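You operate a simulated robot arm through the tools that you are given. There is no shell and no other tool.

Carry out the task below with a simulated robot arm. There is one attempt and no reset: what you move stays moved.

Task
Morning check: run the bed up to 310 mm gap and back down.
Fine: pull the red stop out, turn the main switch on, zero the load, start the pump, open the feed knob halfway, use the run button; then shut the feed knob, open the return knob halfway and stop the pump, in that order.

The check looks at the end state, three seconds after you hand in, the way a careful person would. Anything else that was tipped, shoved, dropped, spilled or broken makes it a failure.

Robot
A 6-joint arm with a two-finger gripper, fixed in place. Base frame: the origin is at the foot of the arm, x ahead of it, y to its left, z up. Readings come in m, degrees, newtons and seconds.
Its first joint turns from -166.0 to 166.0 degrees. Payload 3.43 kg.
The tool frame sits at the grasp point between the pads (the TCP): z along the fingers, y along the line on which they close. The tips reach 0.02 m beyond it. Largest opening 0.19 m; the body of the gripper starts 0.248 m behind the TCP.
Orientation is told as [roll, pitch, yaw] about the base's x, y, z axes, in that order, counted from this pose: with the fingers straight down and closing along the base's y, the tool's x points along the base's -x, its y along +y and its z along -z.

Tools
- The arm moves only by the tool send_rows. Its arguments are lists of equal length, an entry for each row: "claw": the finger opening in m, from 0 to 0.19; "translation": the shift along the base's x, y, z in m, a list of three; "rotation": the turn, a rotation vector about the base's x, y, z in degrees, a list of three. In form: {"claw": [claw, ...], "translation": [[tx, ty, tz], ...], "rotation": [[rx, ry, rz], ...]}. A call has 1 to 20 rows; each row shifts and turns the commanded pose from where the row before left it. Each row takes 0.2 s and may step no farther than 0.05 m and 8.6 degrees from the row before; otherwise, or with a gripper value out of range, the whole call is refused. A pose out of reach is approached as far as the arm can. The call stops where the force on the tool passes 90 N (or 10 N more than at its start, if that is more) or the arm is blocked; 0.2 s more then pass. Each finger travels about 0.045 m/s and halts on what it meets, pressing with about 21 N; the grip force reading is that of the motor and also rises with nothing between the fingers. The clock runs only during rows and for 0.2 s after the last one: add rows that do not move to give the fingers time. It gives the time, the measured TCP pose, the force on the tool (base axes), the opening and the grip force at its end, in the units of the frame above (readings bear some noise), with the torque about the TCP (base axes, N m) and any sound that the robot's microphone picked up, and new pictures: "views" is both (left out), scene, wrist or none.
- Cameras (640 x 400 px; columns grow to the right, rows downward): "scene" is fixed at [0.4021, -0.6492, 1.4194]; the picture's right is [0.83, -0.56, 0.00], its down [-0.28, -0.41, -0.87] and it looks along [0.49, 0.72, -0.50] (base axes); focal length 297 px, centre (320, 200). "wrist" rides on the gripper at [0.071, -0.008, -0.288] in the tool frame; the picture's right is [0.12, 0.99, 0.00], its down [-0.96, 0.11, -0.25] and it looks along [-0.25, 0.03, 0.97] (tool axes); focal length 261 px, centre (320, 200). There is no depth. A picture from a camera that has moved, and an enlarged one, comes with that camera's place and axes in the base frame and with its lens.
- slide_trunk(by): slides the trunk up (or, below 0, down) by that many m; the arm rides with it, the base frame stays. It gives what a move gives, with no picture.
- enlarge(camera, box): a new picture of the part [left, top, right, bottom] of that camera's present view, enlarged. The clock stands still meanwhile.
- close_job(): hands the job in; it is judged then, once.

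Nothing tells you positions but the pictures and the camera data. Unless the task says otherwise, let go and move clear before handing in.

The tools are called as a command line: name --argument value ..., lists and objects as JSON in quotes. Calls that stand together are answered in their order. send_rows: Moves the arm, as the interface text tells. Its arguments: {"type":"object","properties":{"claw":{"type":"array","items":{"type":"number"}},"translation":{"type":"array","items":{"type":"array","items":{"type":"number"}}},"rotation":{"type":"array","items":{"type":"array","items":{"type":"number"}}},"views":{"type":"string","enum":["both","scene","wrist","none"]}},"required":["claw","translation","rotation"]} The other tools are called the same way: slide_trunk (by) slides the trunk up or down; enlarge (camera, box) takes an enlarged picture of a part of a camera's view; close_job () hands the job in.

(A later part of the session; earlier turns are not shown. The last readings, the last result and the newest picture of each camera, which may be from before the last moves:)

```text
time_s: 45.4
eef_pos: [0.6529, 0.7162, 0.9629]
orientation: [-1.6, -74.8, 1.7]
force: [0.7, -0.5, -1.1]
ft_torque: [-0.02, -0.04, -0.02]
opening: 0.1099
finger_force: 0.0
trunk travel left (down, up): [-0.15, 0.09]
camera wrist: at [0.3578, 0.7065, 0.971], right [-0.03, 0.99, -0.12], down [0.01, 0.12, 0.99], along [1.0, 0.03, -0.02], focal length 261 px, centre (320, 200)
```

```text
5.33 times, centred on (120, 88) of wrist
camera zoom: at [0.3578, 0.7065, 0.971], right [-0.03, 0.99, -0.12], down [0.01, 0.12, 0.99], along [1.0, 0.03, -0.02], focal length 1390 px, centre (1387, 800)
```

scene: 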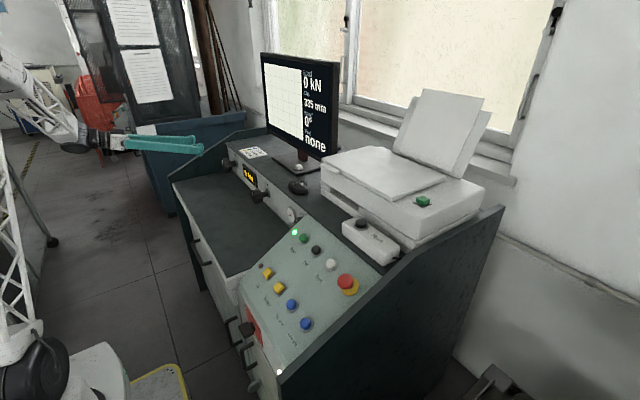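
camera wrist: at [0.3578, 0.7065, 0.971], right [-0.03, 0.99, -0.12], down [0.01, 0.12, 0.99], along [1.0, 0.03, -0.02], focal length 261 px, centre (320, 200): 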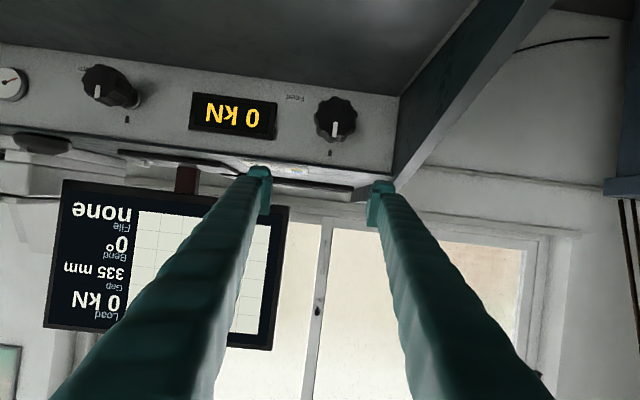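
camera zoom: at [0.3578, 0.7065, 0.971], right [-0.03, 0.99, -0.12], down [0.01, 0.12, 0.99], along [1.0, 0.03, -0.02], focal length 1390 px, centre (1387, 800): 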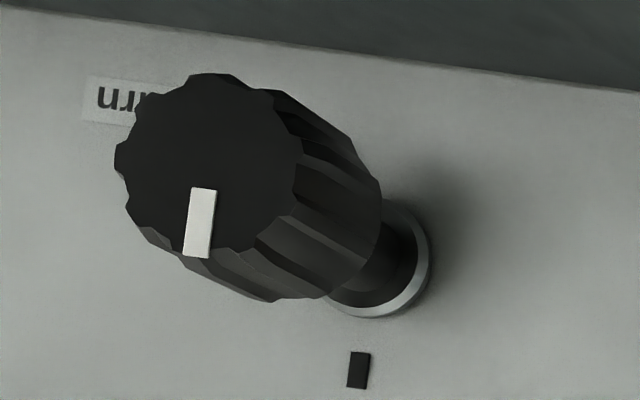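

Knob centre comes out at y≈0.728, z≈0.828. I'll lower to be on its axis, still in front of it, and check again.

send_rows --claw '[0.1, 0.1, 0.1, 0.1, 0.1]' --translation '[[0.01, 0.004, -0.04], [0.01, 0.004, -0.04], [0.01, 0.004, -0.035], [0.005, 0.0, -0.018], [0, 0, 0]]' --rotation '[[0.4, 0, -0.15], [0, 0, 0], [0, 0, 0], [0, 0, 0], [0, 0, 0]]' --views "wrist"

enlarge --camera "wrist" --box '[240, 120, 400, 220]'

```text
time_s: 46.6
eef_pos: [0.6901, 0.7253, 0.831]
orientation: [0.2, -74.9, -0.1]
force: [-0.4, -0.3, -0.2]
ft_torque: [-0.02, -0.04, -0.02]
opening: 0.1
finger_force: 0.0
trunk travel left (down, up): [-0.15, 0.09]
camera wrist: at [0.3947, 0.7165, 0.8377], right [-0.03, 0.99, -0.11], down [0.01, 0.11, 0.99], along [1.0, 0.03, -0.02], focal length 261 px, centre (320, 200)
```

wrist: 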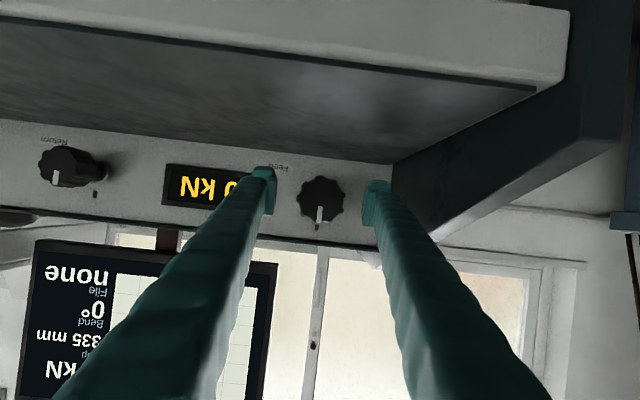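

```text
4.00 times, centred on (320, 170) of wrist
camera zoom: at [0.3947, 0.7165, 0.8377], right [-0.03, 0.99, -0.11], down [0.01, 0.11, 0.99], along [1.0, 0.03, -0.02], focal length 1043 px, centre (320, 320)
```

zoom: 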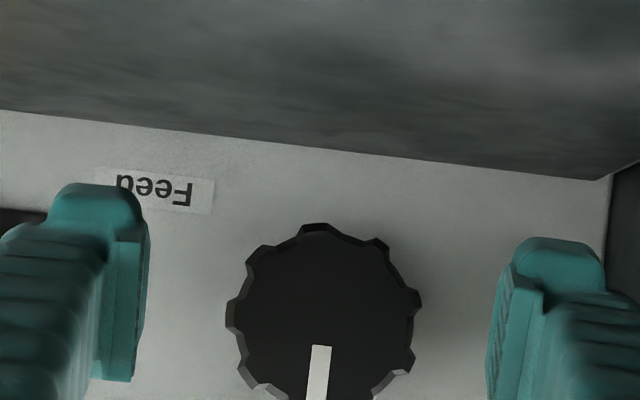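

The knob is centred between the fingers. I'll shift 3 mm in y and advance along its axis.

send_rows --claw '[0.1, 0.1, 0.1, 0.1]' --translation '[[0.025, 0.0035, 0], [0.025, 0, 0], [0.02, 0, 0], [0, 0, 0]]' --rotation '[[0, 0, 0], [0, 0, 0], [0, 0, 0], [0, 0, 0]]' --views "wrist"

enlarge --camera "wrist" --box '[240, 130, 400, 230]'

enlarge --camera "scene" --box '[170, 130, 270, 210]'

```text
time_s: 47.6
eef_pos: [0.7594, 0.7308, 0.8309]
orientation: [0.2, -74.8, -0.1]
force: [0.0, -0.4, 0.2]
ft_torque: [0.01, 0.01, 0.03]
opening: 0.1001
finger_force: 0.1
trunk travel left (down, up): [-0.15, 0.09]
camera wrist: at [0.4645, 0.721, 0.8388], right [-0.03, 0.99, -0.11], down [0.01, 0.11, 0.99], along [1.0, 0.03, -0.02], focal length 261 px, centre (320, 200)
```

wrist: 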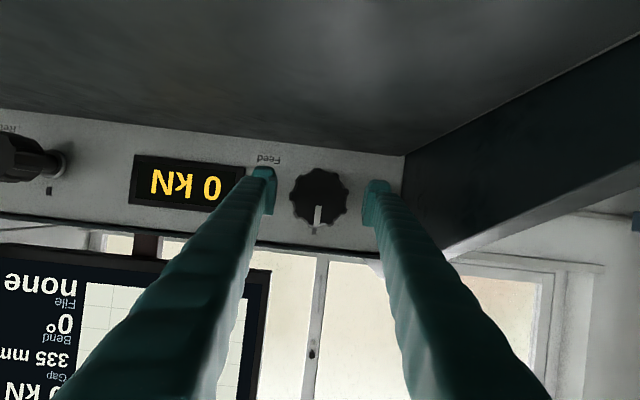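

```text
4.00 times, centred on (320, 180) of wrist
camera zoom: at [0.4645, 0.721, 0.8388], right [-0.03, 0.99, -0.11], down [0.01, 0.11, 0.99], along [1.0, 0.03, -0.02], focal length 1043 px, centre (320, 280)
```

zoom: 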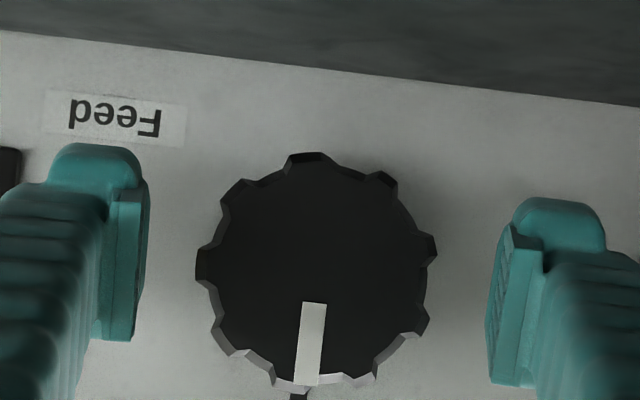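

```text
5.00 times, centred on (220, 170) of scene
camera zoom: at [0.4021, -0.6492, 1.4194], right [0.83, -0.56, 0.0], down [-0.28, -0.41, -0.87], along [0.49, 0.72, -0.5], focal length 1485 px, centre (820, 350)
```

zoom: 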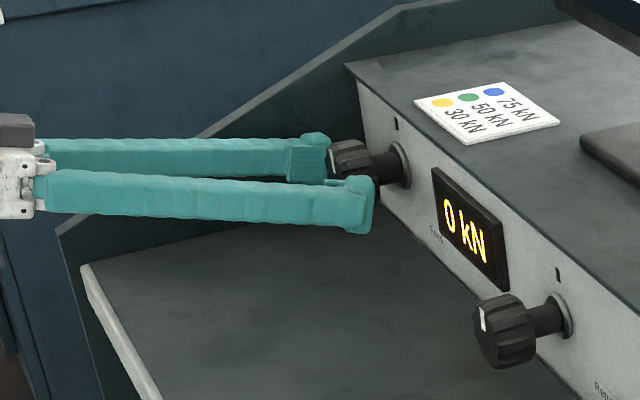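

Well centred. I'll advance 2 cm more so the pads cover the knob body, then close.

send_rows --claw '[0.1, 0.1, 0.09, 0.07, 0.05, 0.05, 0.05, 0.05]' --translation '[[0.012, 0, 0], [0.012, 0, 0], [0, 0, 0], [0, 0, 0], [0, 0, 0], [0, 0, 0], [0, 0, 0], [0, 0, 0]]' --rotation '[[0, 0, 0], [0, 0, 0], [0, 0, 0], [0, 0, 0], [0, 0, 0], [0, 0, 0], [0, 0, 0], [0, 0, 0]]' --views "wrist"

enlarge --camera "wrist" --box '[240, 130, 400, 230]'

enlarge --camera "scene" --box '[170, 130, 270, 210]'

```text
time_s: 49.4
eef_pos: [0.7834, 0.7296, 0.8317]
orientation: [0.1, -74.8, 0.0]
force: [-2.9, -3.6, -1.2]
ft_torque: [-0.04, -0.05, 0.09]
opening: 0.0701
finger_force: 45.3
trunk travel left (down, up): [-0.15, 0.09]
camera wrist: at [0.4885, 0.7209, 0.8387], right [-0.03, 0.99, -0.11], down [0.01, 0.12, 0.99], along [1.0, 0.03, -0.02], focal length 261 px, centre (320, 200)
```

wrist: 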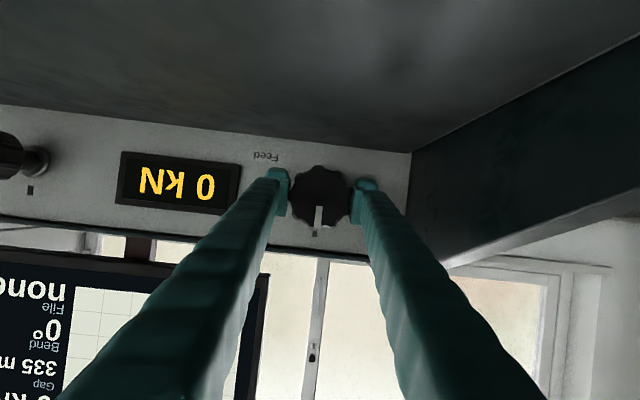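

```text
4.00 times, centred on (320, 180) of wrist
camera zoom: at [0.4885, 0.7209, 0.8387], right [-0.03, 0.99, -0.11], down [0.01, 0.12, 0.99], along [1.0, 0.03, -0.02], focal length 1043 px, centre (320, 280)
```

zoom: 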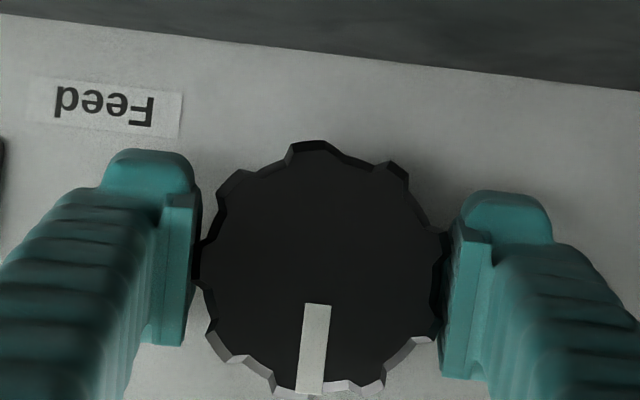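

```text
5.00 times, centred on (220, 170) of scene
camera zoom: at [0.4021, -0.6492, 1.4194], right [0.83, -0.56, 0.0], down [-0.28, -0.41, -0.87], along [0.49, 0.72, -0.5], focal length 1485 px, centre (820, 350)
```

zoom: 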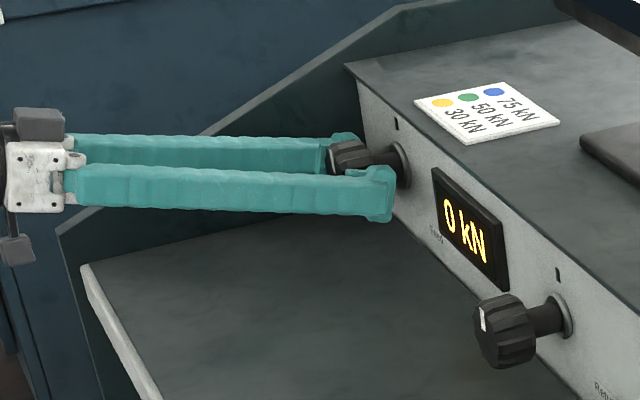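

The knob is gripped (70 mm). I'll test a small counter-clockwise turn (as seen by an operator) and read the torque.

send_rows --claw '[0.05, 0.05, 0.05]' --translation '[[0, 0, 0], [0, 0, 0], [0, 0, 0]]' --rotation '[[-5, 0, 0], [-5, 0, 0], [0, 0, 0]]' --views "wrist"

enlarge --camera "wrist" --box '[240, 130, 400, 230]'

enlarge --camera "scene" --box '[255, 50, 345, 170]'

```text
time_s: 50.2
eef_pos: [0.7822, 0.7294, 0.832]
orientation: [-34.0, -71.9, 32.8]
force: [-0.7, -3.7, -4.3]
ft_torque: [-0.02, -0.12, 0.18]
opening: 0.0702
finger_force: 44.9
trunk travel left (down, up): [-0.15, 0.09]
camera wrist: at [0.4885, 0.7222, 0.8401], right [-0.03, 0.96, -0.29], down [0.01, 0.29, 0.96], along [1.0, 0.03, -0.02], focal length 261 px, centre (320, 200)
```

wrist: 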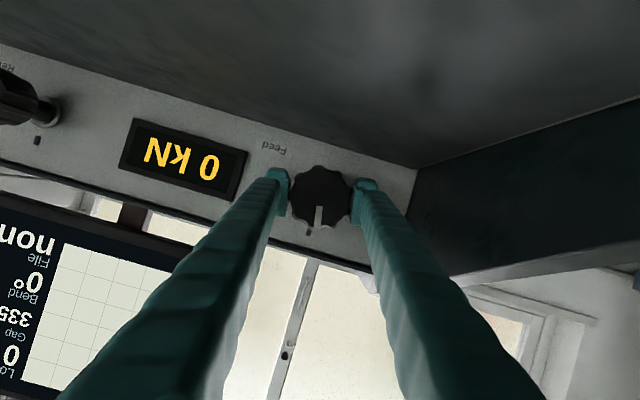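

```text
4.00 times, centred on (320, 180) of wrist
camera zoom: at [0.4885, 0.7222, 0.8401], right [-0.03, 0.96, -0.29], down [0.01, 0.29, 0.96], along [1.0, 0.03, -0.02], focal length 1043 px, centre (320, 280)
```

zoom: 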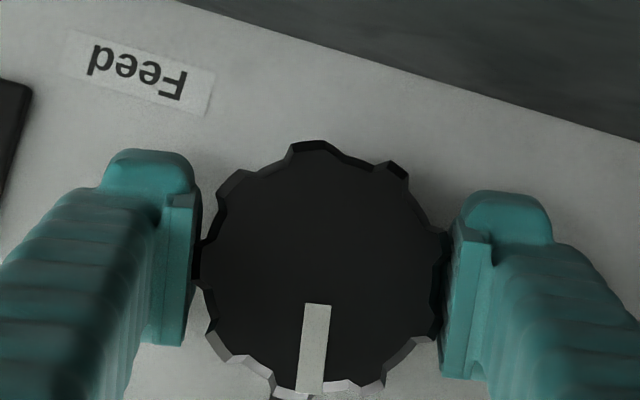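

```text
3.33 times, centred on (300, 110) of scene
camera zoom: at [0.4021, -0.6492, 1.4194], right [0.83, -0.56, 0.0], down [-0.28, -0.41, -0.87], along [0.49, 0.72, -0.5], focal length 990 px, centre (387, 500)
```

zoom: 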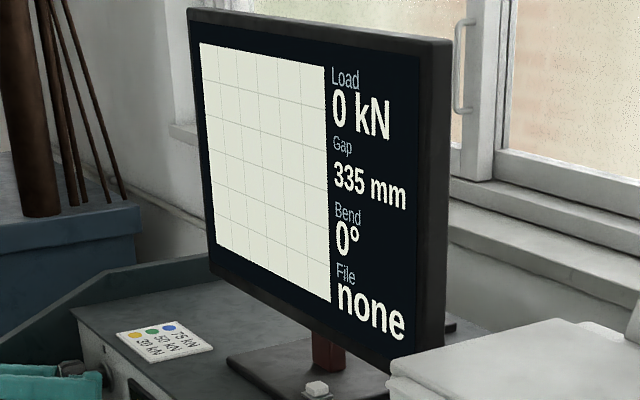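

The knob turns freely counter-clockwise and follows the gripper; gap is still 335. I'll turn further in steps, watching the gap and torque.

send_rows --claw '[0.05, 0.05, 0.05, 0.05, 0.05]' --translation '[[0, 0, 0], [0, 0, 0], [0, 0, 0], [0, 0, 0], [0, 0, 0]]' --rotation '[[-7, 0, 0], [-7, 0, 0], [-7, 0, 0], [-7, 0, 0], [0, 0, 0]]' --views "wrist"

enlarge --camera "wrist" --box '[240, 130, 400, 230]'

enlarge --camera "scene" --box '[255, 50, 345, 170]'

```text
time_s: 51.4
eef_pos: [0.7829, 0.7289, 0.8323]
orientation: [-71.6, -49.4, 66.2]
force: [-0.2, -3.3, -0.3]
ft_torque: [-0.06, -0.03, 0.13]
opening: 0.07
finger_force: 45.1
trunk travel left (down, up): [-0.15, 0.09]
camera wrist: at [0.4883, 0.7268, 0.8426], right [-0.03, 0.71, -0.7], down [0.01, 0.7, 0.71], along [1.0, 0.01, -0.03], focal length 261 px, centre (320, 200)
```

wrist: 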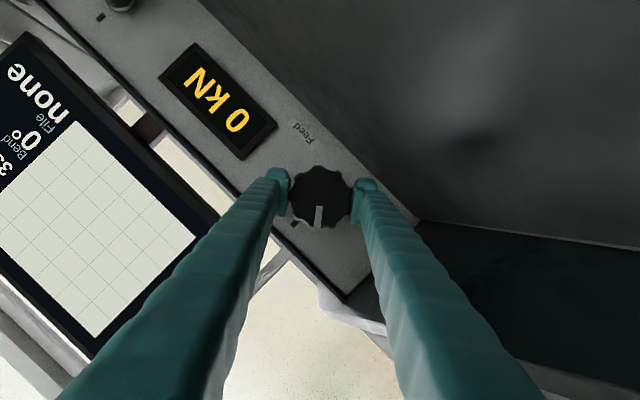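

```text
4.00 times, centred on (320, 180) of wrist
camera zoom: at [0.4883, 0.7268, 0.8426], right [-0.03, 0.71, -0.7], down [0.01, 0.7, 0.71], along [1.0, 0.01, -0.03], focal length 1043 px, centre (320, 280)
```

zoom: 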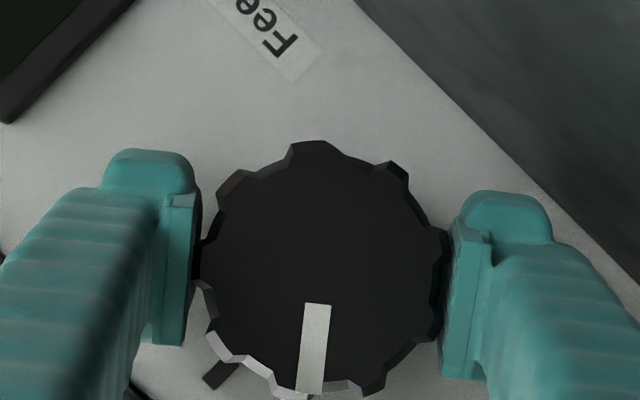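

```text
3.33 times, centred on (300, 110) of scene
camera zoom: at [0.4021, -0.6492, 1.4194], right [0.83, -0.56, 0.0], down [-0.28, -0.41, -0.87], along [0.49, 0.72, -0.5], focal length 990 px, centre (387, 500)
```

zoom: 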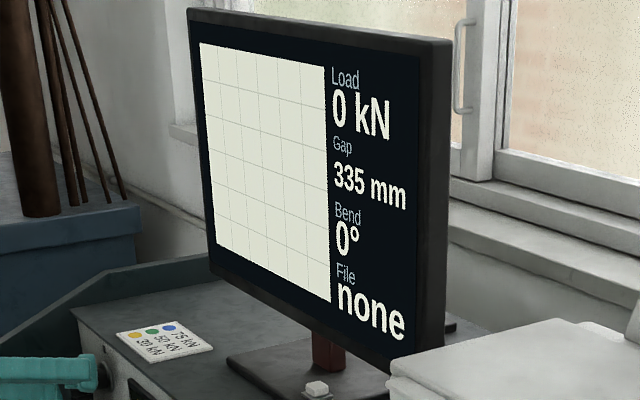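

38° open, no torque, gap still 335. Continuing to look for the end of the knob's travel.

send_rows --claw '[0.05, 0.05, 0.05, 0.05, 0.05, 0.05]' --translation '[[0, 0, 0], [0, 0, 0], [0, 0, 0], [0, 0, 0], [0, 0, 0], [0, 0, 0]]' --rotation '[[-7, 0, 0], [-7, 0, 0], [-7, 0, 0], [-7, 0, 0], [-7, 0, 0], [0, 0, 0]]' --views "wrist"

enlarge --camera "wrist" --box '[240, 130, 400, 230]'

enlarge --camera "scene" --box '[255, 50, 345, 170]'

```text
time_s: 52.8
eef_pos: [0.7836, 0.7302, 0.8319]
orientation: [-85.4, -16.3, 74.1]
force: [-4.8, -7.6, 6.6]
ft_torque: [0.03, 0.37, 0.02]
opening: 0.0701
finger_force: 45.7
trunk travel left (down, up): [-0.15, 0.09]
camera wrist: at [0.4882, 0.7335, 0.8422], right [-0.03, 0.18, -0.98], down [0.01, 0.98, 0.18], along [1.0, -0.01, -0.03], focal length 261 px, centre (320, 200)
```

wrist: 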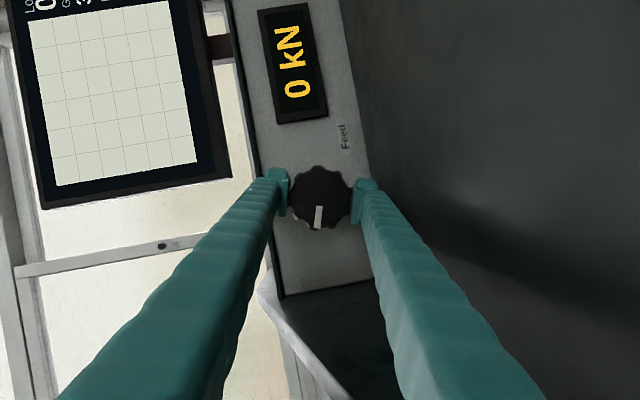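

```text
4.00 times, centred on (320, 180) of wrist
camera zoom: at [0.4882, 0.7335, 0.8422], right [-0.03, 0.18, -0.98], down [0.01, 0.98, 0.18], along [1.0, -0.01, -0.03], focal length 1043 px, centre (320, 280)
```

zoom: 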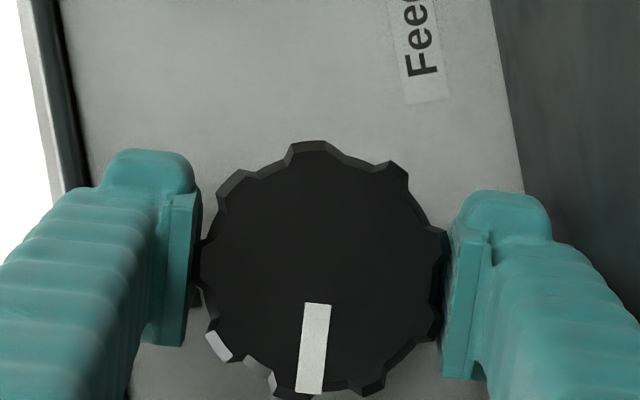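

```text
3.33 times, centred on (300, 110) of scene
camera zoom: at [0.4021, -0.6492, 1.4194], right [0.83, -0.56, 0.0], down [-0.28, -0.41, -0.87], along [0.49, 0.72, -0.5], focal length 990 px, centre (387, 500)
```

zoom: 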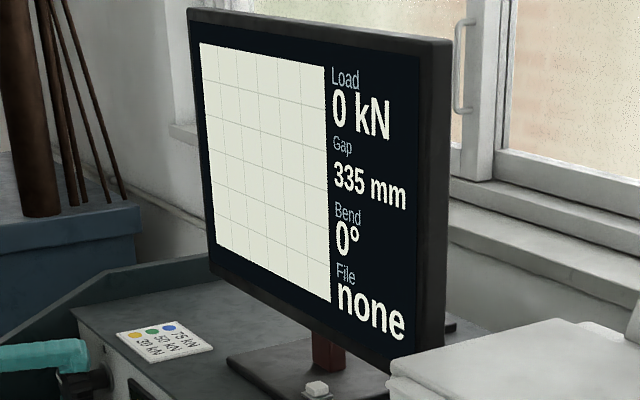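

Still free at 73°. I'll continue in smaller bits towards 90° and beyond, checking for an end stop.

send_rows --claw '[0.05, 0.05, 0.05, 0.05]' --translation '[[0, 0, 0], [0, 0, 0], [0, 0, 0], [0, 0, 0]]' --rotation '[[-6, 0, 0], [-6, 0, 0], [-5, 0, 0], [0, 0, 0]]' --views "none"

send_rows --claw '[0.05, 0.05, 0.05, 0.05]' --translation '[[0, 0, 0], [0, 0, 0], [0, 0, 0], [0, 0, 0]]' --rotation '[[-6, 0, 0], [-6, 0, 0], [0, 0, 0], [0, 0, 0]]' --views "wrist"

enlarge --camera "wrist" --box '[240, 130, 400, 230]'

enlarge --camera "scene" --box '[170, 60, 350, 210]'

```text
time_s: 53.8
eef_pos: [0.7836, 0.7301, 0.8315]
orientation: [-90.0, 0.0, 74.8]
force: [-0.9, -4.5, 9.4]
ft_torque: [-0.02, 0.31, 0.0]
opening: 0.0701
finger_force: 45.2
trunk travel left (down, up): [-0.15, 0.09]
```

```text
time_s: 54.8
eef_pos: [0.7829, 0.7299, 0.832]
orientation: [-93.1, 11.6, 74.5]
force: [3.0, -0.7, 13.4]
ft_torque: [0.02, 0.18, 0.06]
opening: 0.0699
finger_force: 44.8
trunk travel left (down, up): [-0.15, 0.09]
camera wrist: at [0.4881, 0.738, 0.8388], right [-0.03, -0.32, -0.95], down [0.01, 0.95, -0.32], along [1.0, -0.02, -0.03], focal length 261 px, centre (320, 200)
```

wrist: 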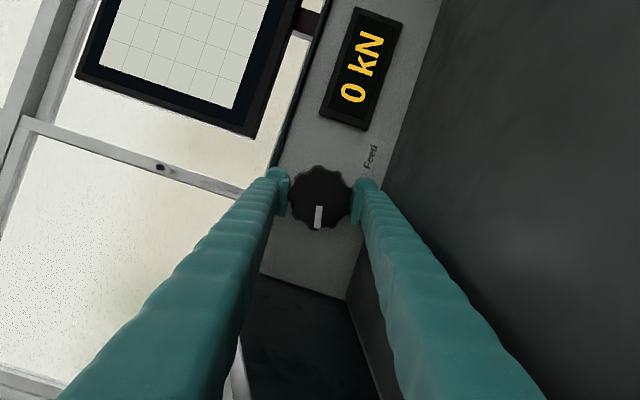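

```text
4.00 times, centred on (320, 180) of wrist
camera zoom: at [0.4881, 0.738, 0.8388], right [-0.03, -0.32, -0.95], down [0.01, 0.95, -0.32], along [1.0, -0.02, -0.03], focal length 1043 px, centre (320, 280)
```

zoom: 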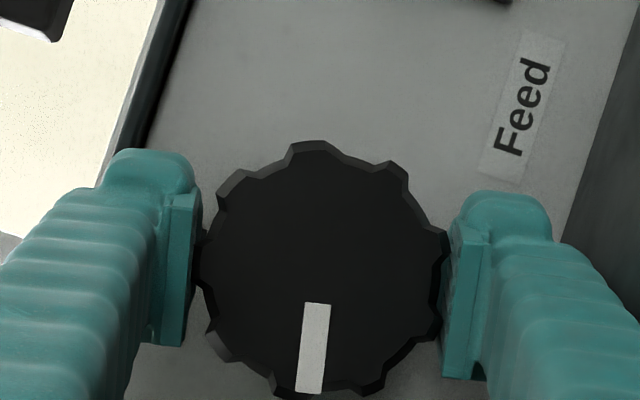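

```text
2.67 times, centred on (260, 135) of scene
camera zoom: at [0.4021, -0.6492, 1.4194], right [0.83, -0.56, 0.0], down [-0.28, -0.41, -0.87], along [0.49, 0.72, -0.5], focal length 792 px, centre (480, 373)
```

zoom: 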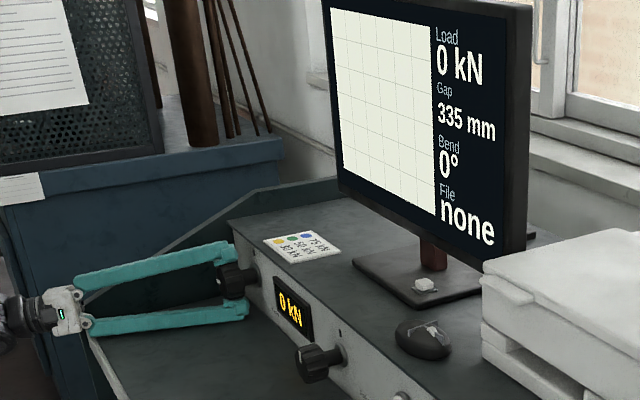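

At 102° it's still free and the gap has not moved, so the bed needs Run. I'll keep turning to find the full travel, so I know what half is.

send_rows --claw '[0.05, 0.05, 0.05, 0.05, 0.05, 0.05]' --translation '[[0, 0, 0.0012], [0, 0, 0], [0, 0, 0], [0, 0, 0], [0, 0, 0], [0, 0, 0]]' --rotation '[[-6, 0, 0], [-6, 0, 0], [-6, 0, 0], [-6, 0, 0], [-6, 0, 0], [0, 0, 0]]' --views "none"

send_rows --claw '[0.05, 0.05, 0.05, 0.05, 0.05, 0.05]' --translation '[[0, 0, 0], [0, 0, 0], [0, 0, 0], [0, 0, 0], [0, 0, 0], [0, 0, 0]]' --rotation '[[-6, 0, 0], [-6, 0, 0], [-6, 0, 0], [-6, 0, 0], [-6, 0, 0], [0, 0, 0]]' --views "wrist"

enlarge --camera "wrist" --box '[240, 130, 400, 230]'

enlarge --camera "scene" --box '[170, 60, 350, 210]'

```text
time_s: 55.6
eef_pos: [0.7833, 0.7297, 0.8417]
orientation: [-98.8, 28.7, 72.5]
force: [-15.8, -5.1, 31.4]
ft_torque: [7.0, 23.11, -6.27]
opening: 0.087
finger_force: 32.6
trunk travel left (down, up): [-0.15, 0.09]
stopped in row 4: the force on the tool passed its limit at 104 N (the readings are from after the stop); the commanded pose is now the measured one
```

```text
time_s: 56.1
eef_pos: [0.7846, 0.7322, 0.846]
orientation: [-100.6, 33.8, 71.5]
force: [-30.2, 0.5, 32.3]
ft_torque: [8.17, 28.0, -9.75]
opening: 0.0978
finger_force: 42.0
trunk travel left (down, up): [-0.15, 0.09]
stopped in row 2: the force on the tool passed its limit at 100 N (the readings are from after the stop); the commanded pose is now the measured one
camera wrist: at [0.4878, 0.7426, 0.8476], right [-0.03, -0.67, -0.74], down [0.02, 0.74, -0.67], along [1.0, -0.03, -0.01], focal length 261 px, centre (320, 200)
```

wrist: 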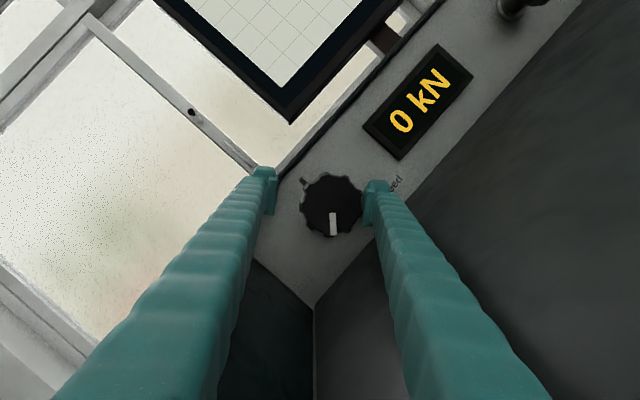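

```text
4.00 times, centred on (320, 180) of wrist
camera zoom: at [0.4878, 0.7426, 0.8476], right [-0.03, -0.67, -0.74], down [0.02, 0.74, -0.67], along [1.0, -0.03, -0.01], focal length 1043 px, centre (320, 280)
```

zoom: 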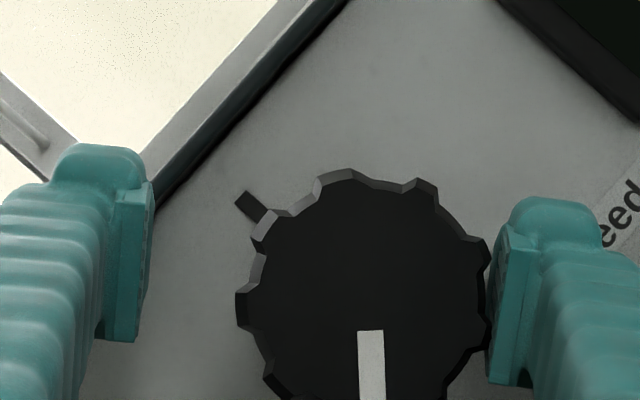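

```text
2.67 times, centred on (260, 135) of scene
camera zoom: at [0.4021, -0.6492, 1.4194], right [0.83, -0.56, 0.0], down [-0.28, -0.41, -0.87], along [0.49, 0.72, -0.5], focal length 792 px, centre (480, 373)
```

zoom: 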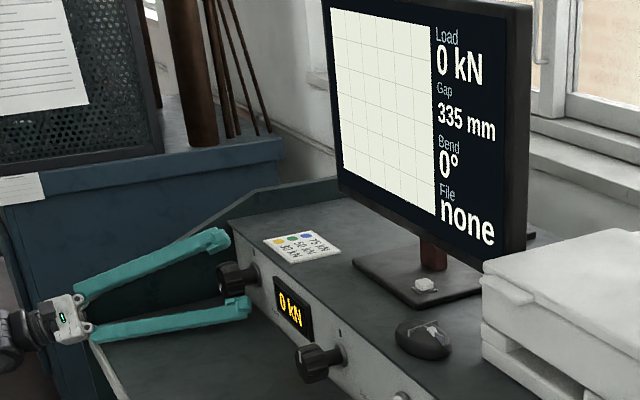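

The gripper body has caught the desk's front edge because the tilt rotated sideways; the knob itself still wasn't at a stop (mark ≈130°). I'll open the fingers and back straight out to relieve this.

send_rows --claw '[0.12, 0.12, 0.12, 0.12]' --translation '[[0, 0, 0.001], [-0.005, 0, 0.002], [-0.02, 0, 0.002], [-0.03, 0, 0]]' --rotation '[[0, 0, 0], [0, 0, 0], [0, 0, 0], [0, 0, 0]]' --views "both"

```text
time_s: 57.1
eef_pos: [0.7298, 0.7351, 0.8494]
orientation: [-100.9, 34.0, 71.5]
force: [-0.7, -0.1, -0.5]
ft_torque: [-0.01, -0.03, 0.02]
opening: 0.1202
finger_force: 0.1
trunk travel left (down, up): [-0.15, 0.09]
camera wrist: at [0.4346, 0.7444, 0.8507], right [-0.03, -0.67, -0.74], down [0.01, 0.74, -0.67], along [1.0, -0.03, -0.01], focal length 261 px, centre (320, 200)
```

scene: 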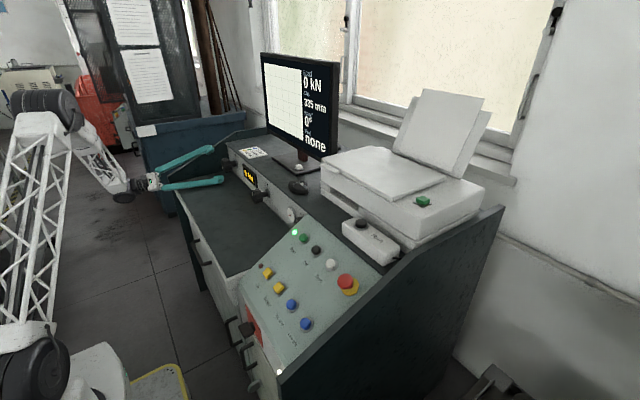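
wrist: 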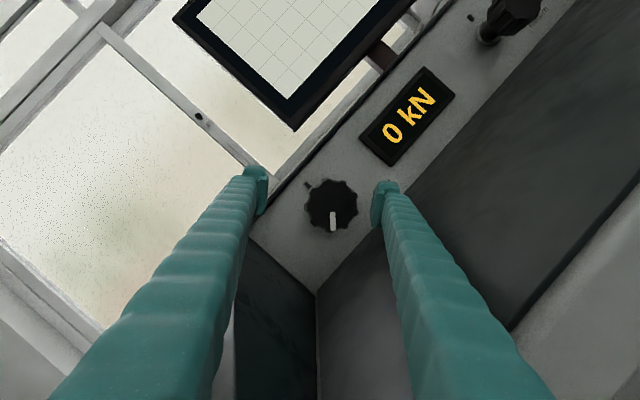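

Clear now with no residual force. I'll zoom to read the knob angle.

enlarge --camera "wrist" --box '[280, 160, 380, 222]'

```text
6.40 times, centred on (330, 191) of wrist
camera zoom: at [0.4346, 0.7444, 0.8507], right [-0.03, -0.67, -0.74], down [0.01, 0.74, -0.67], along [1.0, -0.03, -0.01], focal length 1668 px, centre (256, 258)
```

zoom: 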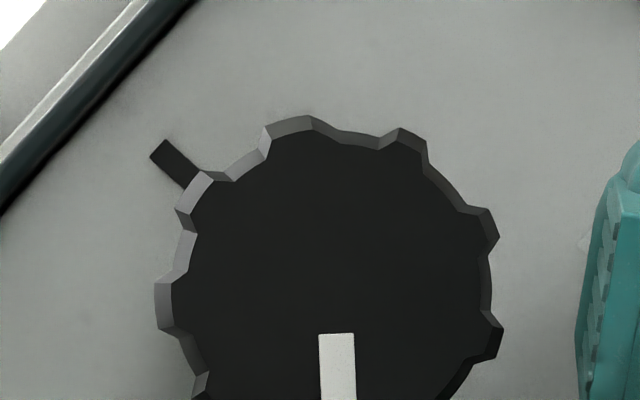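

The mark is at about 133° and the knob hadn't reached a stop. I'll back off a little more and roll the tool back to re-grip with about +40° of roll, giving room to continue without the desk edge getting in the way.

send_rows --claw '[0.11, 0.1, 0.1, 0.1, 0.1, 0.1, 0.1, 0.1, 0.1, 0.1, 0.1, 0.1, 0.1, 0.1, 0.1, 0.1, 0.1, 0.1, 0.1, 0.1]' --translation '[[-0.03, 0, 0], [-0.01, 0, 0], [0, -0.001, -0.001], [0, -0.001, -0.001], [0, -0.001, -0.001], [0, -0.001, -0.001], [0, -0.001, -0.001], [0, 0, -0.001], [0, 0, -0.001], [0, 0, -0.001], [0, 0, -0.001], [0, 0, -0.001], [0, 0, -0.001], [0, 0, -0.001], [0, 0, -0.001], [0, 0, -0.001], [0, 0, -0.001], [0, 0, -0.001], [0, 0, -0.001], [0, 0, 0]]' --rotation '[[8.5, 0, 0], [8.5, 0, 0], [8.5, 0, 0], [8.5, 0, 0], [8.5, 0, 0], [8.5, 0, 0], [8.5, 0, 0], [8.5, 0, 0], [8.5, 0, 0], [8.5, 0, 0], [8.5, 0, 0], [8.5, 0, 0], [8.5, 0, 0], [8.5, 0, 0], [8.5, 0, 0], [8.5, 0, 0], [8.5, 0, 0], [8.5, 0, 0], [8.5, 0, 0], [8.5, 0, 0]]' --views "wrist"

```text
time_s: 61.3
eef_pos: [0.6941, 0.7502, 0.8627]
orientation: [61.2, -57.3, -59.0]
force: [-0.5, 0.7, -0.4]
ft_torque: [0.03, 0.03, 0.03]
opening: 0.1
finger_force: 0.1
out of reach, approached as far as the arm can: row 18, 19, 20
trunk travel left (down, up): [-0.15, 0.09]
camera wrist: at [0.3984, 0.7443, 0.8752], right [0.0, 0.93, 0.37], down [0.03, -0.37, 0.93], along [1.0, 0.01, -0.03], focal length 261 px, centre (320, 200)
```

wrist: 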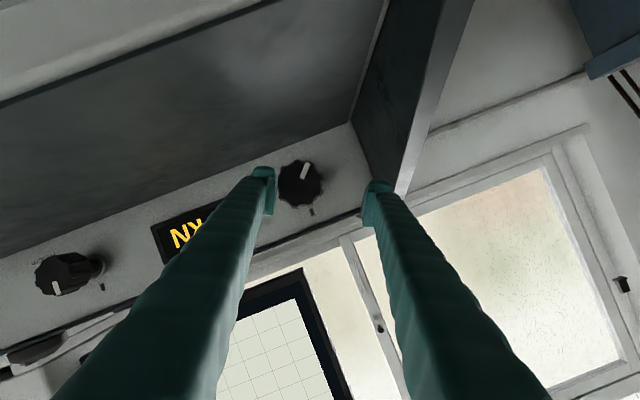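

Roll limit is near +28°. I'll settle at about +20° and recentre on the knob.

send_rows --claw '[0.1, 0.1, 0.1, 0.1]' --translation '[[0, 0, 0], [0, 0, 0], [0, 0, 0], [0, 0, 0]]' --rotation '[[-8.5, 0, 0], [-8.5, 0, 0], [0, 0, 0], [0, 0, 0]]' --views "wrist"

enlarge --camera "wrist" --box '[240, 130, 400, 230]'

```text
time_s: 62.3
eef_pos: [0.6925, 0.7486, 0.8626]
orientation: [34.7, -70.2, -35.1]
force: [0.4, 0.5, -0.1]
ft_torque: [-0.02, 0.02, -0.01]
opening: 0.0998
finger_force: 0.1
trunk travel left (down, up): [-0.15, 0.09]
camera wrist: at [0.3984, 0.7475, 0.8755], right [0.0, 1.0, 0.08], down [0.03, -0.08, 1.0], along [1.0, 0.0, -0.03], focal length 261 px, centre (320, 200)
```

wrist: 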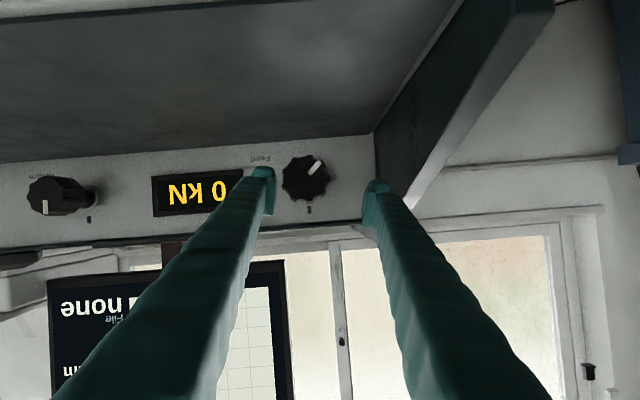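

```text
4.00 times, centred on (320, 180) of wrist
camera zoom: at [0.3984, 0.7475, 0.8755], right [0.0, 1.0, 0.08], down [0.03, -0.08, 1.0], along [1.0, 0.0, -0.03], focal length 1043 px, centre (320, 280)
```

zoom: 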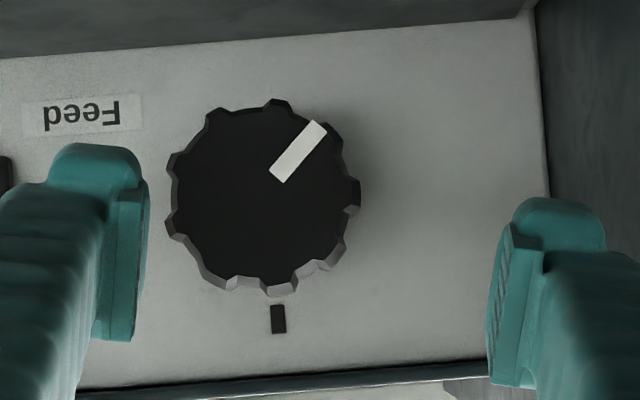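

send_rows --claw '[0.1, 0.1, 0.1, 0.1, 0.1, 0.1]' --translation '[[0, -0.0195, -0.031], [0.03, 0, 0], [0.03, 0, 0], [0.02, 0, 0], [0.01, 0, 0], [0, 0, 0]]' --rotation '[[0, 0, 0], [0, 0, 0], [0, 0, 0], [0, 0, 0], [0, 0, 0], [0, 0, 0]]' --views "wrist"

enlarge --camera "wrist" --box '[240, 130, 400, 230]'

```text
time_s: 63.7
eef_pos: [0.7829, 0.7289, 0.8324]
orientation: [34.9, -70.2, -35.2]
force: [-0.7, -0.3, -0.3]
ft_torque: [0.01, 0.0, -0.04]
opening: 0.1001
finger_force: 0.1
trunk travel left (down, up): [-0.15, 0.09]
camera wrist: at [0.4884, 0.728, 0.8443], right [0.0, 1.0, 0.08], down [0.03, -0.08, 1.0], along [1.0, 0.0, -0.03], focal length 261 px, centre (320, 200)
```

wrist: 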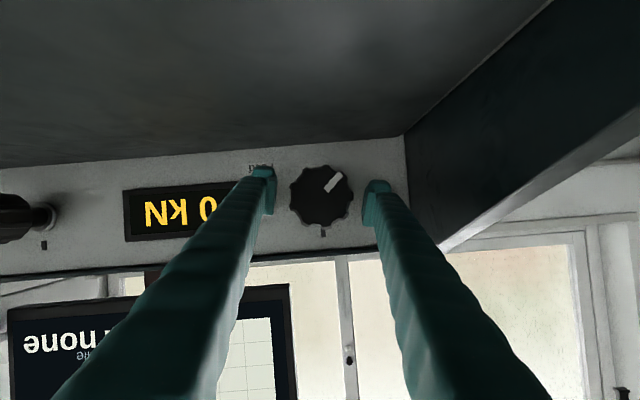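

```text
4.00 times, centred on (320, 180) of wrist
camera zoom: at [0.4884, 0.728, 0.8443], right [0.0, 1.0, 0.08], down [0.03, -0.08, 1.0], along [1.0, 0.0, -0.03], focal length 1043 px, centre (320, 280)
```

zoom: 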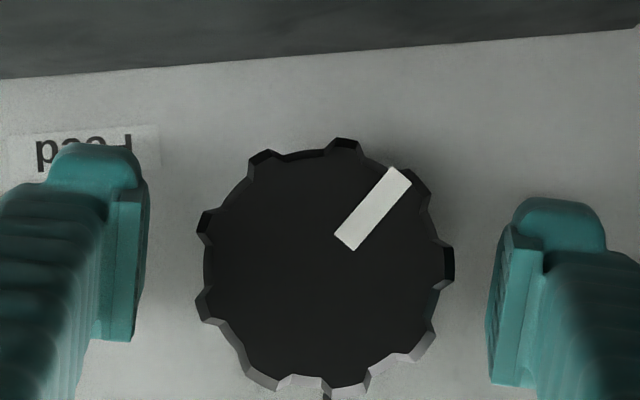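

Centred. I'll close and continue counter-clockwise.

send_rows --claw '[0.08, 0.05, 0.05, 0.05, 0.05, 0.05, 0.05, 0.05, 0.05, 0.05, 0.05]' --translation '[[0, 0, 0], [0, 0, 0], [0, 0, 0], [0, 0, 0], [0, 0, 0], [0, 0, 0], [0, 0, 0], [0, 0, 0], [0, 0, 0], [0, 0, 0], [0, 0, 0]]' --rotation '[[0, 0, 0], [0, 0, 0], [0, 0, 0], [0, 0, 0], [0, 0, 0], [-7, 0, 0], [-7, 0, 0], [-7, 0, 0], [-7, 0, 0], [-7, 0, 0], [0, 0, 0]]' --views "wrist"

enlarge --camera "wrist" --box '[240, 130, 400, 230]'

```text
time_s: 66.1
eef_pos: [0.7836, 0.7286, 0.8316]
orientation: [-59.4, -61.9, 54.0]
force: [5.8, 5.5, 4.7]
ft_torque: [0.02, 0.4, 0.74]
opening: 0.0701
finger_force: 45.3
trunk travel left (down, up): [-0.15, 0.09]
camera wrist: at [0.4882, 0.7355, 0.8427], right [0.0, 0.86, -0.51], down [0.03, 0.51, 0.86], along [1.0, -0.02, -0.03], focal length 261 px, centre (320, 200)
```

wrist: 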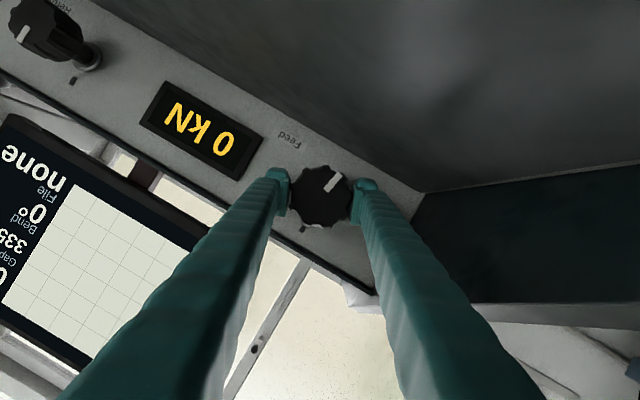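

```text
4.00 times, centred on (320, 180) of wrist
camera zoom: at [0.4882, 0.7355, 0.8427], right [0.0, 0.86, -0.51], down [0.03, 0.51, 0.86], along [1.0, -0.02, -0.03], focal length 1043 px, centre (320, 280)
```

zoom: 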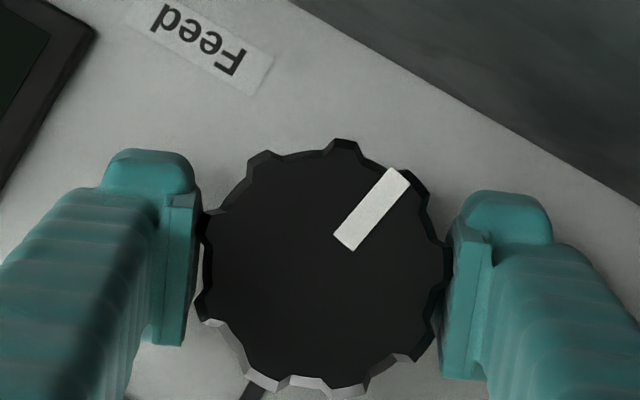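

send_rows --claw '[0.05, 0.05, 0.05, 0.05, 0.05]' --translation '[[0, 0, 0], [0, 0, 0], [0, 0, 0], [0, 0, 0], [0, 0, 0]]' --rotation '[[-6, 0, 0], [-6, 0, 0], [-6, 0, 0], [-6, 0, 0], [0, 0, 0]]' --views "wrist"

enlarge --camera "wrist" --box '[240, 130, 400, 230]'

```text
time_s: 67.3
eef_pos: [0.7818, 0.7289, 0.8317]
orientation: [-77.7, -40.6, 68.5]
force: [-7.6, -2.5, -4.3]
ft_torque: [0.58, 0.51, 0.91]
opening: 0.0696
finger_force: 44.6
trunk travel left (down, up): [-0.15, 0.09]
camera wrist: at [0.4871, 0.7391, 0.8389], right [0.0, 0.58, -0.81], down [0.03, 0.81, 0.58], along [1.0, -0.03, -0.02], focal length 261 px, centre (320, 200)
```

wrist: 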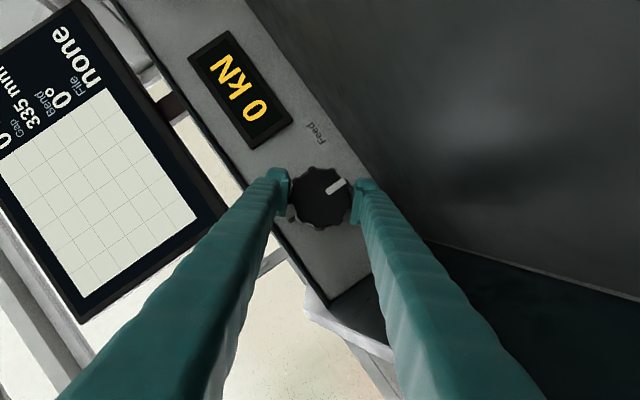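

```text
4.00 times, centred on (320, 180) of wrist
camera zoom: at [0.4871, 0.7391, 0.8389], right [0.0, 0.58, -0.81], down [0.03, 0.81, 0.58], along [1.0, -0.03, -0.02], focal length 1043 px, centre (320, 280)
```

zoom: 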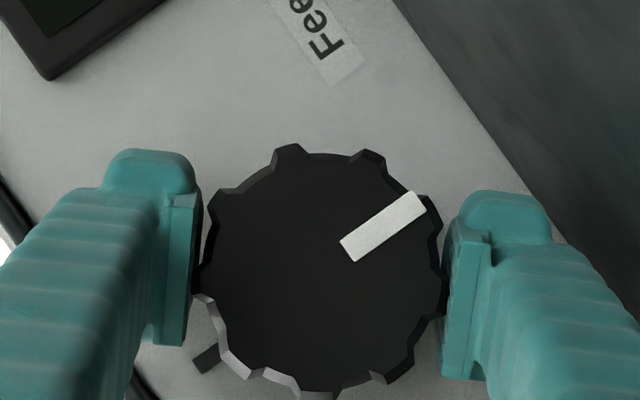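

There it is: torque rose to 0.6 Nm and the knob slipped with its mark pointing straight down, so the full travel is 180° and half is 90°. I'll open, roll the tool further round in place, re-grip and turn back.

send_rows --claw '[0.08, 0.1, 0.1, 0.1, 0.1, 0.1, 0.1, 0.08, 0.05, 0.05, 0.05]' --translation '[[0, 0, 0], [0, 0, 0], [0, 0, 0], [0, 0, 0], [0, 0, 0], [0, 0, 0], [0, 0, 0], [0, 0, 0], [0, 0, 0], [0, 0, 0], [0, 0, 0]]' --rotation '[[0, 0, 0], [0, 0, 0], [0, 0, 0], [-7, 0, 0], [-7, 0, 0], [-7, 0, 0], [0, 0, 0], [0, 0, 0], [0, 0, 0], [0, 0, 0], [0, 0, 0]]' --views "wrist"

enlarge --camera "wrist" --box '[240, 130, 400, 230]'

```text
time_s: 69.7
eef_pos: [0.7841, 0.7273, 0.8296]
orientation: [-85.5, -20.8, 72.5]
force: [19.5, -36.5, -7.2]
ft_torque: [-0.05, 0.69, 0.5]
opening: 0.0708
finger_force: 45.1
trunk travel left (down, up): [-0.15, 0.09]
camera wrist: at [0.4888, 0.7394, 0.8347], right [0.0, 0.25, -0.97], down [0.04, 0.97, 0.25], along [1.0, -0.04, -0.01], focal length 261 px, centre (320, 200)
```

wrist: 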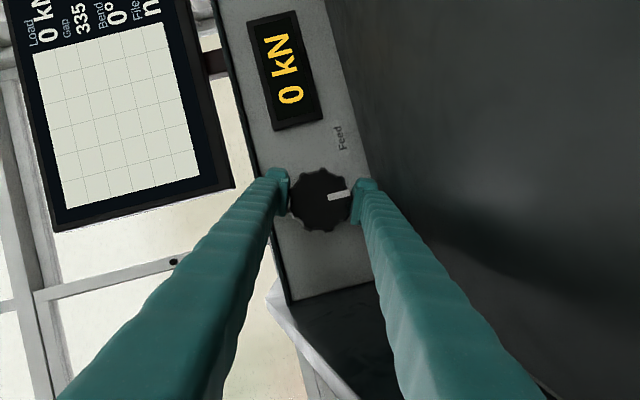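

```text
4.00 times, centred on (320, 180) of wrist
camera zoom: at [0.4888, 0.7394, 0.8347], right [0.0, 0.25, -0.97], down [0.04, 0.97, 0.25], along [1.0, -0.04, -0.01], focal length 1043 px, centre (320, 280)
```

zoom: 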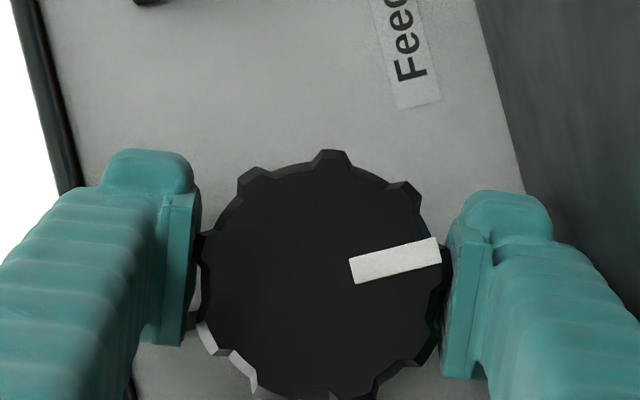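

Re-gripped with the mark at about 178°. I'll ease the sideways offset and turn back clockwise toward 90°, checking midway.

send_rows --claw '[0.05, 0.05, 0.05, 0.05, 0.05, 0.05, 0.05]' --translation '[[0, 0.0025, 0.001], [0, 0, 0], [0, 0, 0], [0, 0, 0], [0, 0, 0], [0, 0, 0], [0, 0, 0]]' --rotation '[[0, 0, 0], [7.4, 0, 0], [7.4, 0, 0], [7.4, 0, 0], [7.4, 0, 0], [7.4, 0, 0], [0, 0, 0]]' --views "wrist"

enlarge --camera "wrist" --box '[240, 130, 400, 230]'

```text
time_s: 71.3
eef_pos: [0.7823, 0.7314, 0.8354]
orientation: [-67.4, -55.3, 61.0]
force: [-16.5, -31.3, -0.7]
ft_torque: [-0.08, 0.55, 1.17]
opening: 0.0696
finger_force: 44.9
trunk travel left (down, up): [-0.15, 0.09]
camera wrist: at [0.4872, 0.7387, 0.8443], right [0.0, 0.79, -0.62], down [0.03, 0.62, 0.78], along [1.0, -0.02, -0.02], focal length 261 px, centre (320, 200)
```

wrist: 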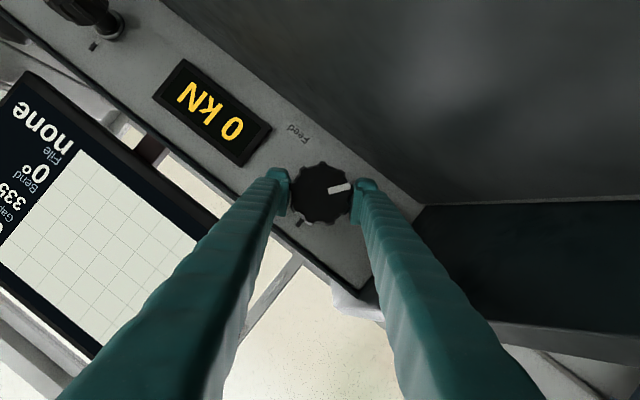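

```text
4.00 times, centred on (320, 180) of wrist
camera zoom: at [0.4872, 0.7387, 0.8443], right [0.0, 0.79, -0.62], down [0.03, 0.62, 0.78], along [1.0, -0.02, -0.02], focal length 1043 px, centre (320, 280)
```

zoom: 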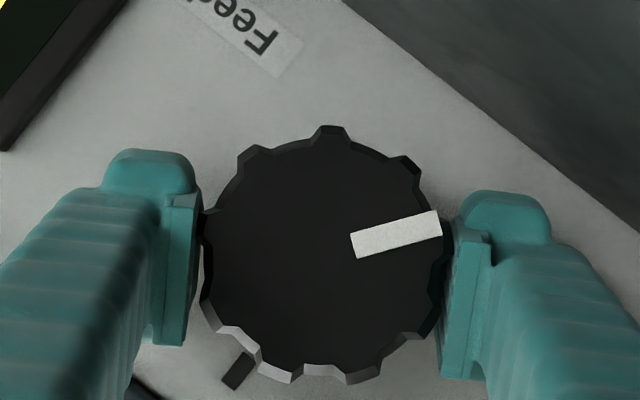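

Mark at ~142°. I'll recentre the tool on the knob axis and turn the remaining ~52°.

send_rows --claw '[0.05, 0.05, 0.05, 0.05, 0.05, 0.05, 0.05, 0.05, 0.05]' --translation '[[0, -0.0022, -0.003], [0, 0, 0], [0, 0, 0], [0, 0, 0], [0, 0, 0], [0, 0, 0], [0, 0, 0], [0, 0, 0], [0, 0, 0]]' --rotation '[[0, 0, 0], [7.5, 0, 0], [7.5, 0, 0], [7.5, 0, 0], [7.5, 0, 0], [7.5, 0, 0], [7.5, 0, 0], [6, 0, 0], [0, 0, 0]]' --views "wrist"

enlarge --camera "wrist" --box '[240, 130, 400, 230]'

```text
time_s: 73.3
eef_pos: [0.7824, 0.7295, 0.8328]
orientation: [50.7, -64.6, -49.9]
force: [-7.0, 4.7, 43.2]
ft_torque: [0.06, 0.01, 0.82]
opening: 0.0698
finger_force: 45.2
trunk travel left (down, up): [-0.15, 0.09]
camera wrist: at [0.4874, 0.726, 0.8443], right [0.0, 0.98, 0.22], down [0.03, -0.22, 0.97], along [1.0, 0.01, -0.03], focal length 261 px, centre (320, 200)
```

wrist: 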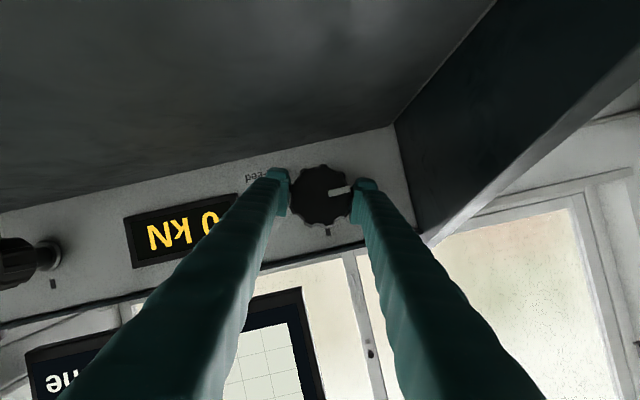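

```text
4.00 times, centred on (320, 180) of wrist
camera zoom: at [0.4874, 0.726, 0.8443], right [0.0, 0.98, 0.22], down [0.03, -0.22, 0.97], along [1.0, 0.01, -0.03], focal length 1043 px, centre (320, 280)
```

zoom: 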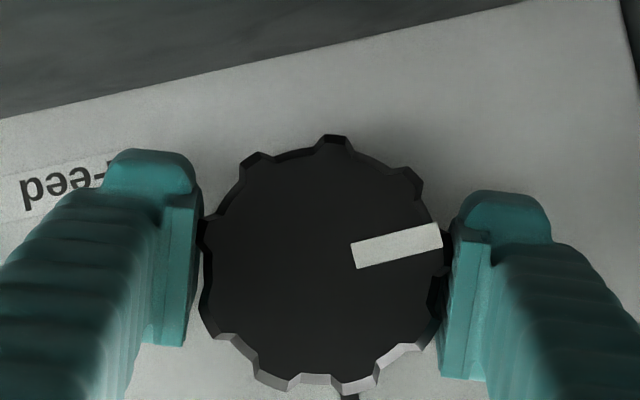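

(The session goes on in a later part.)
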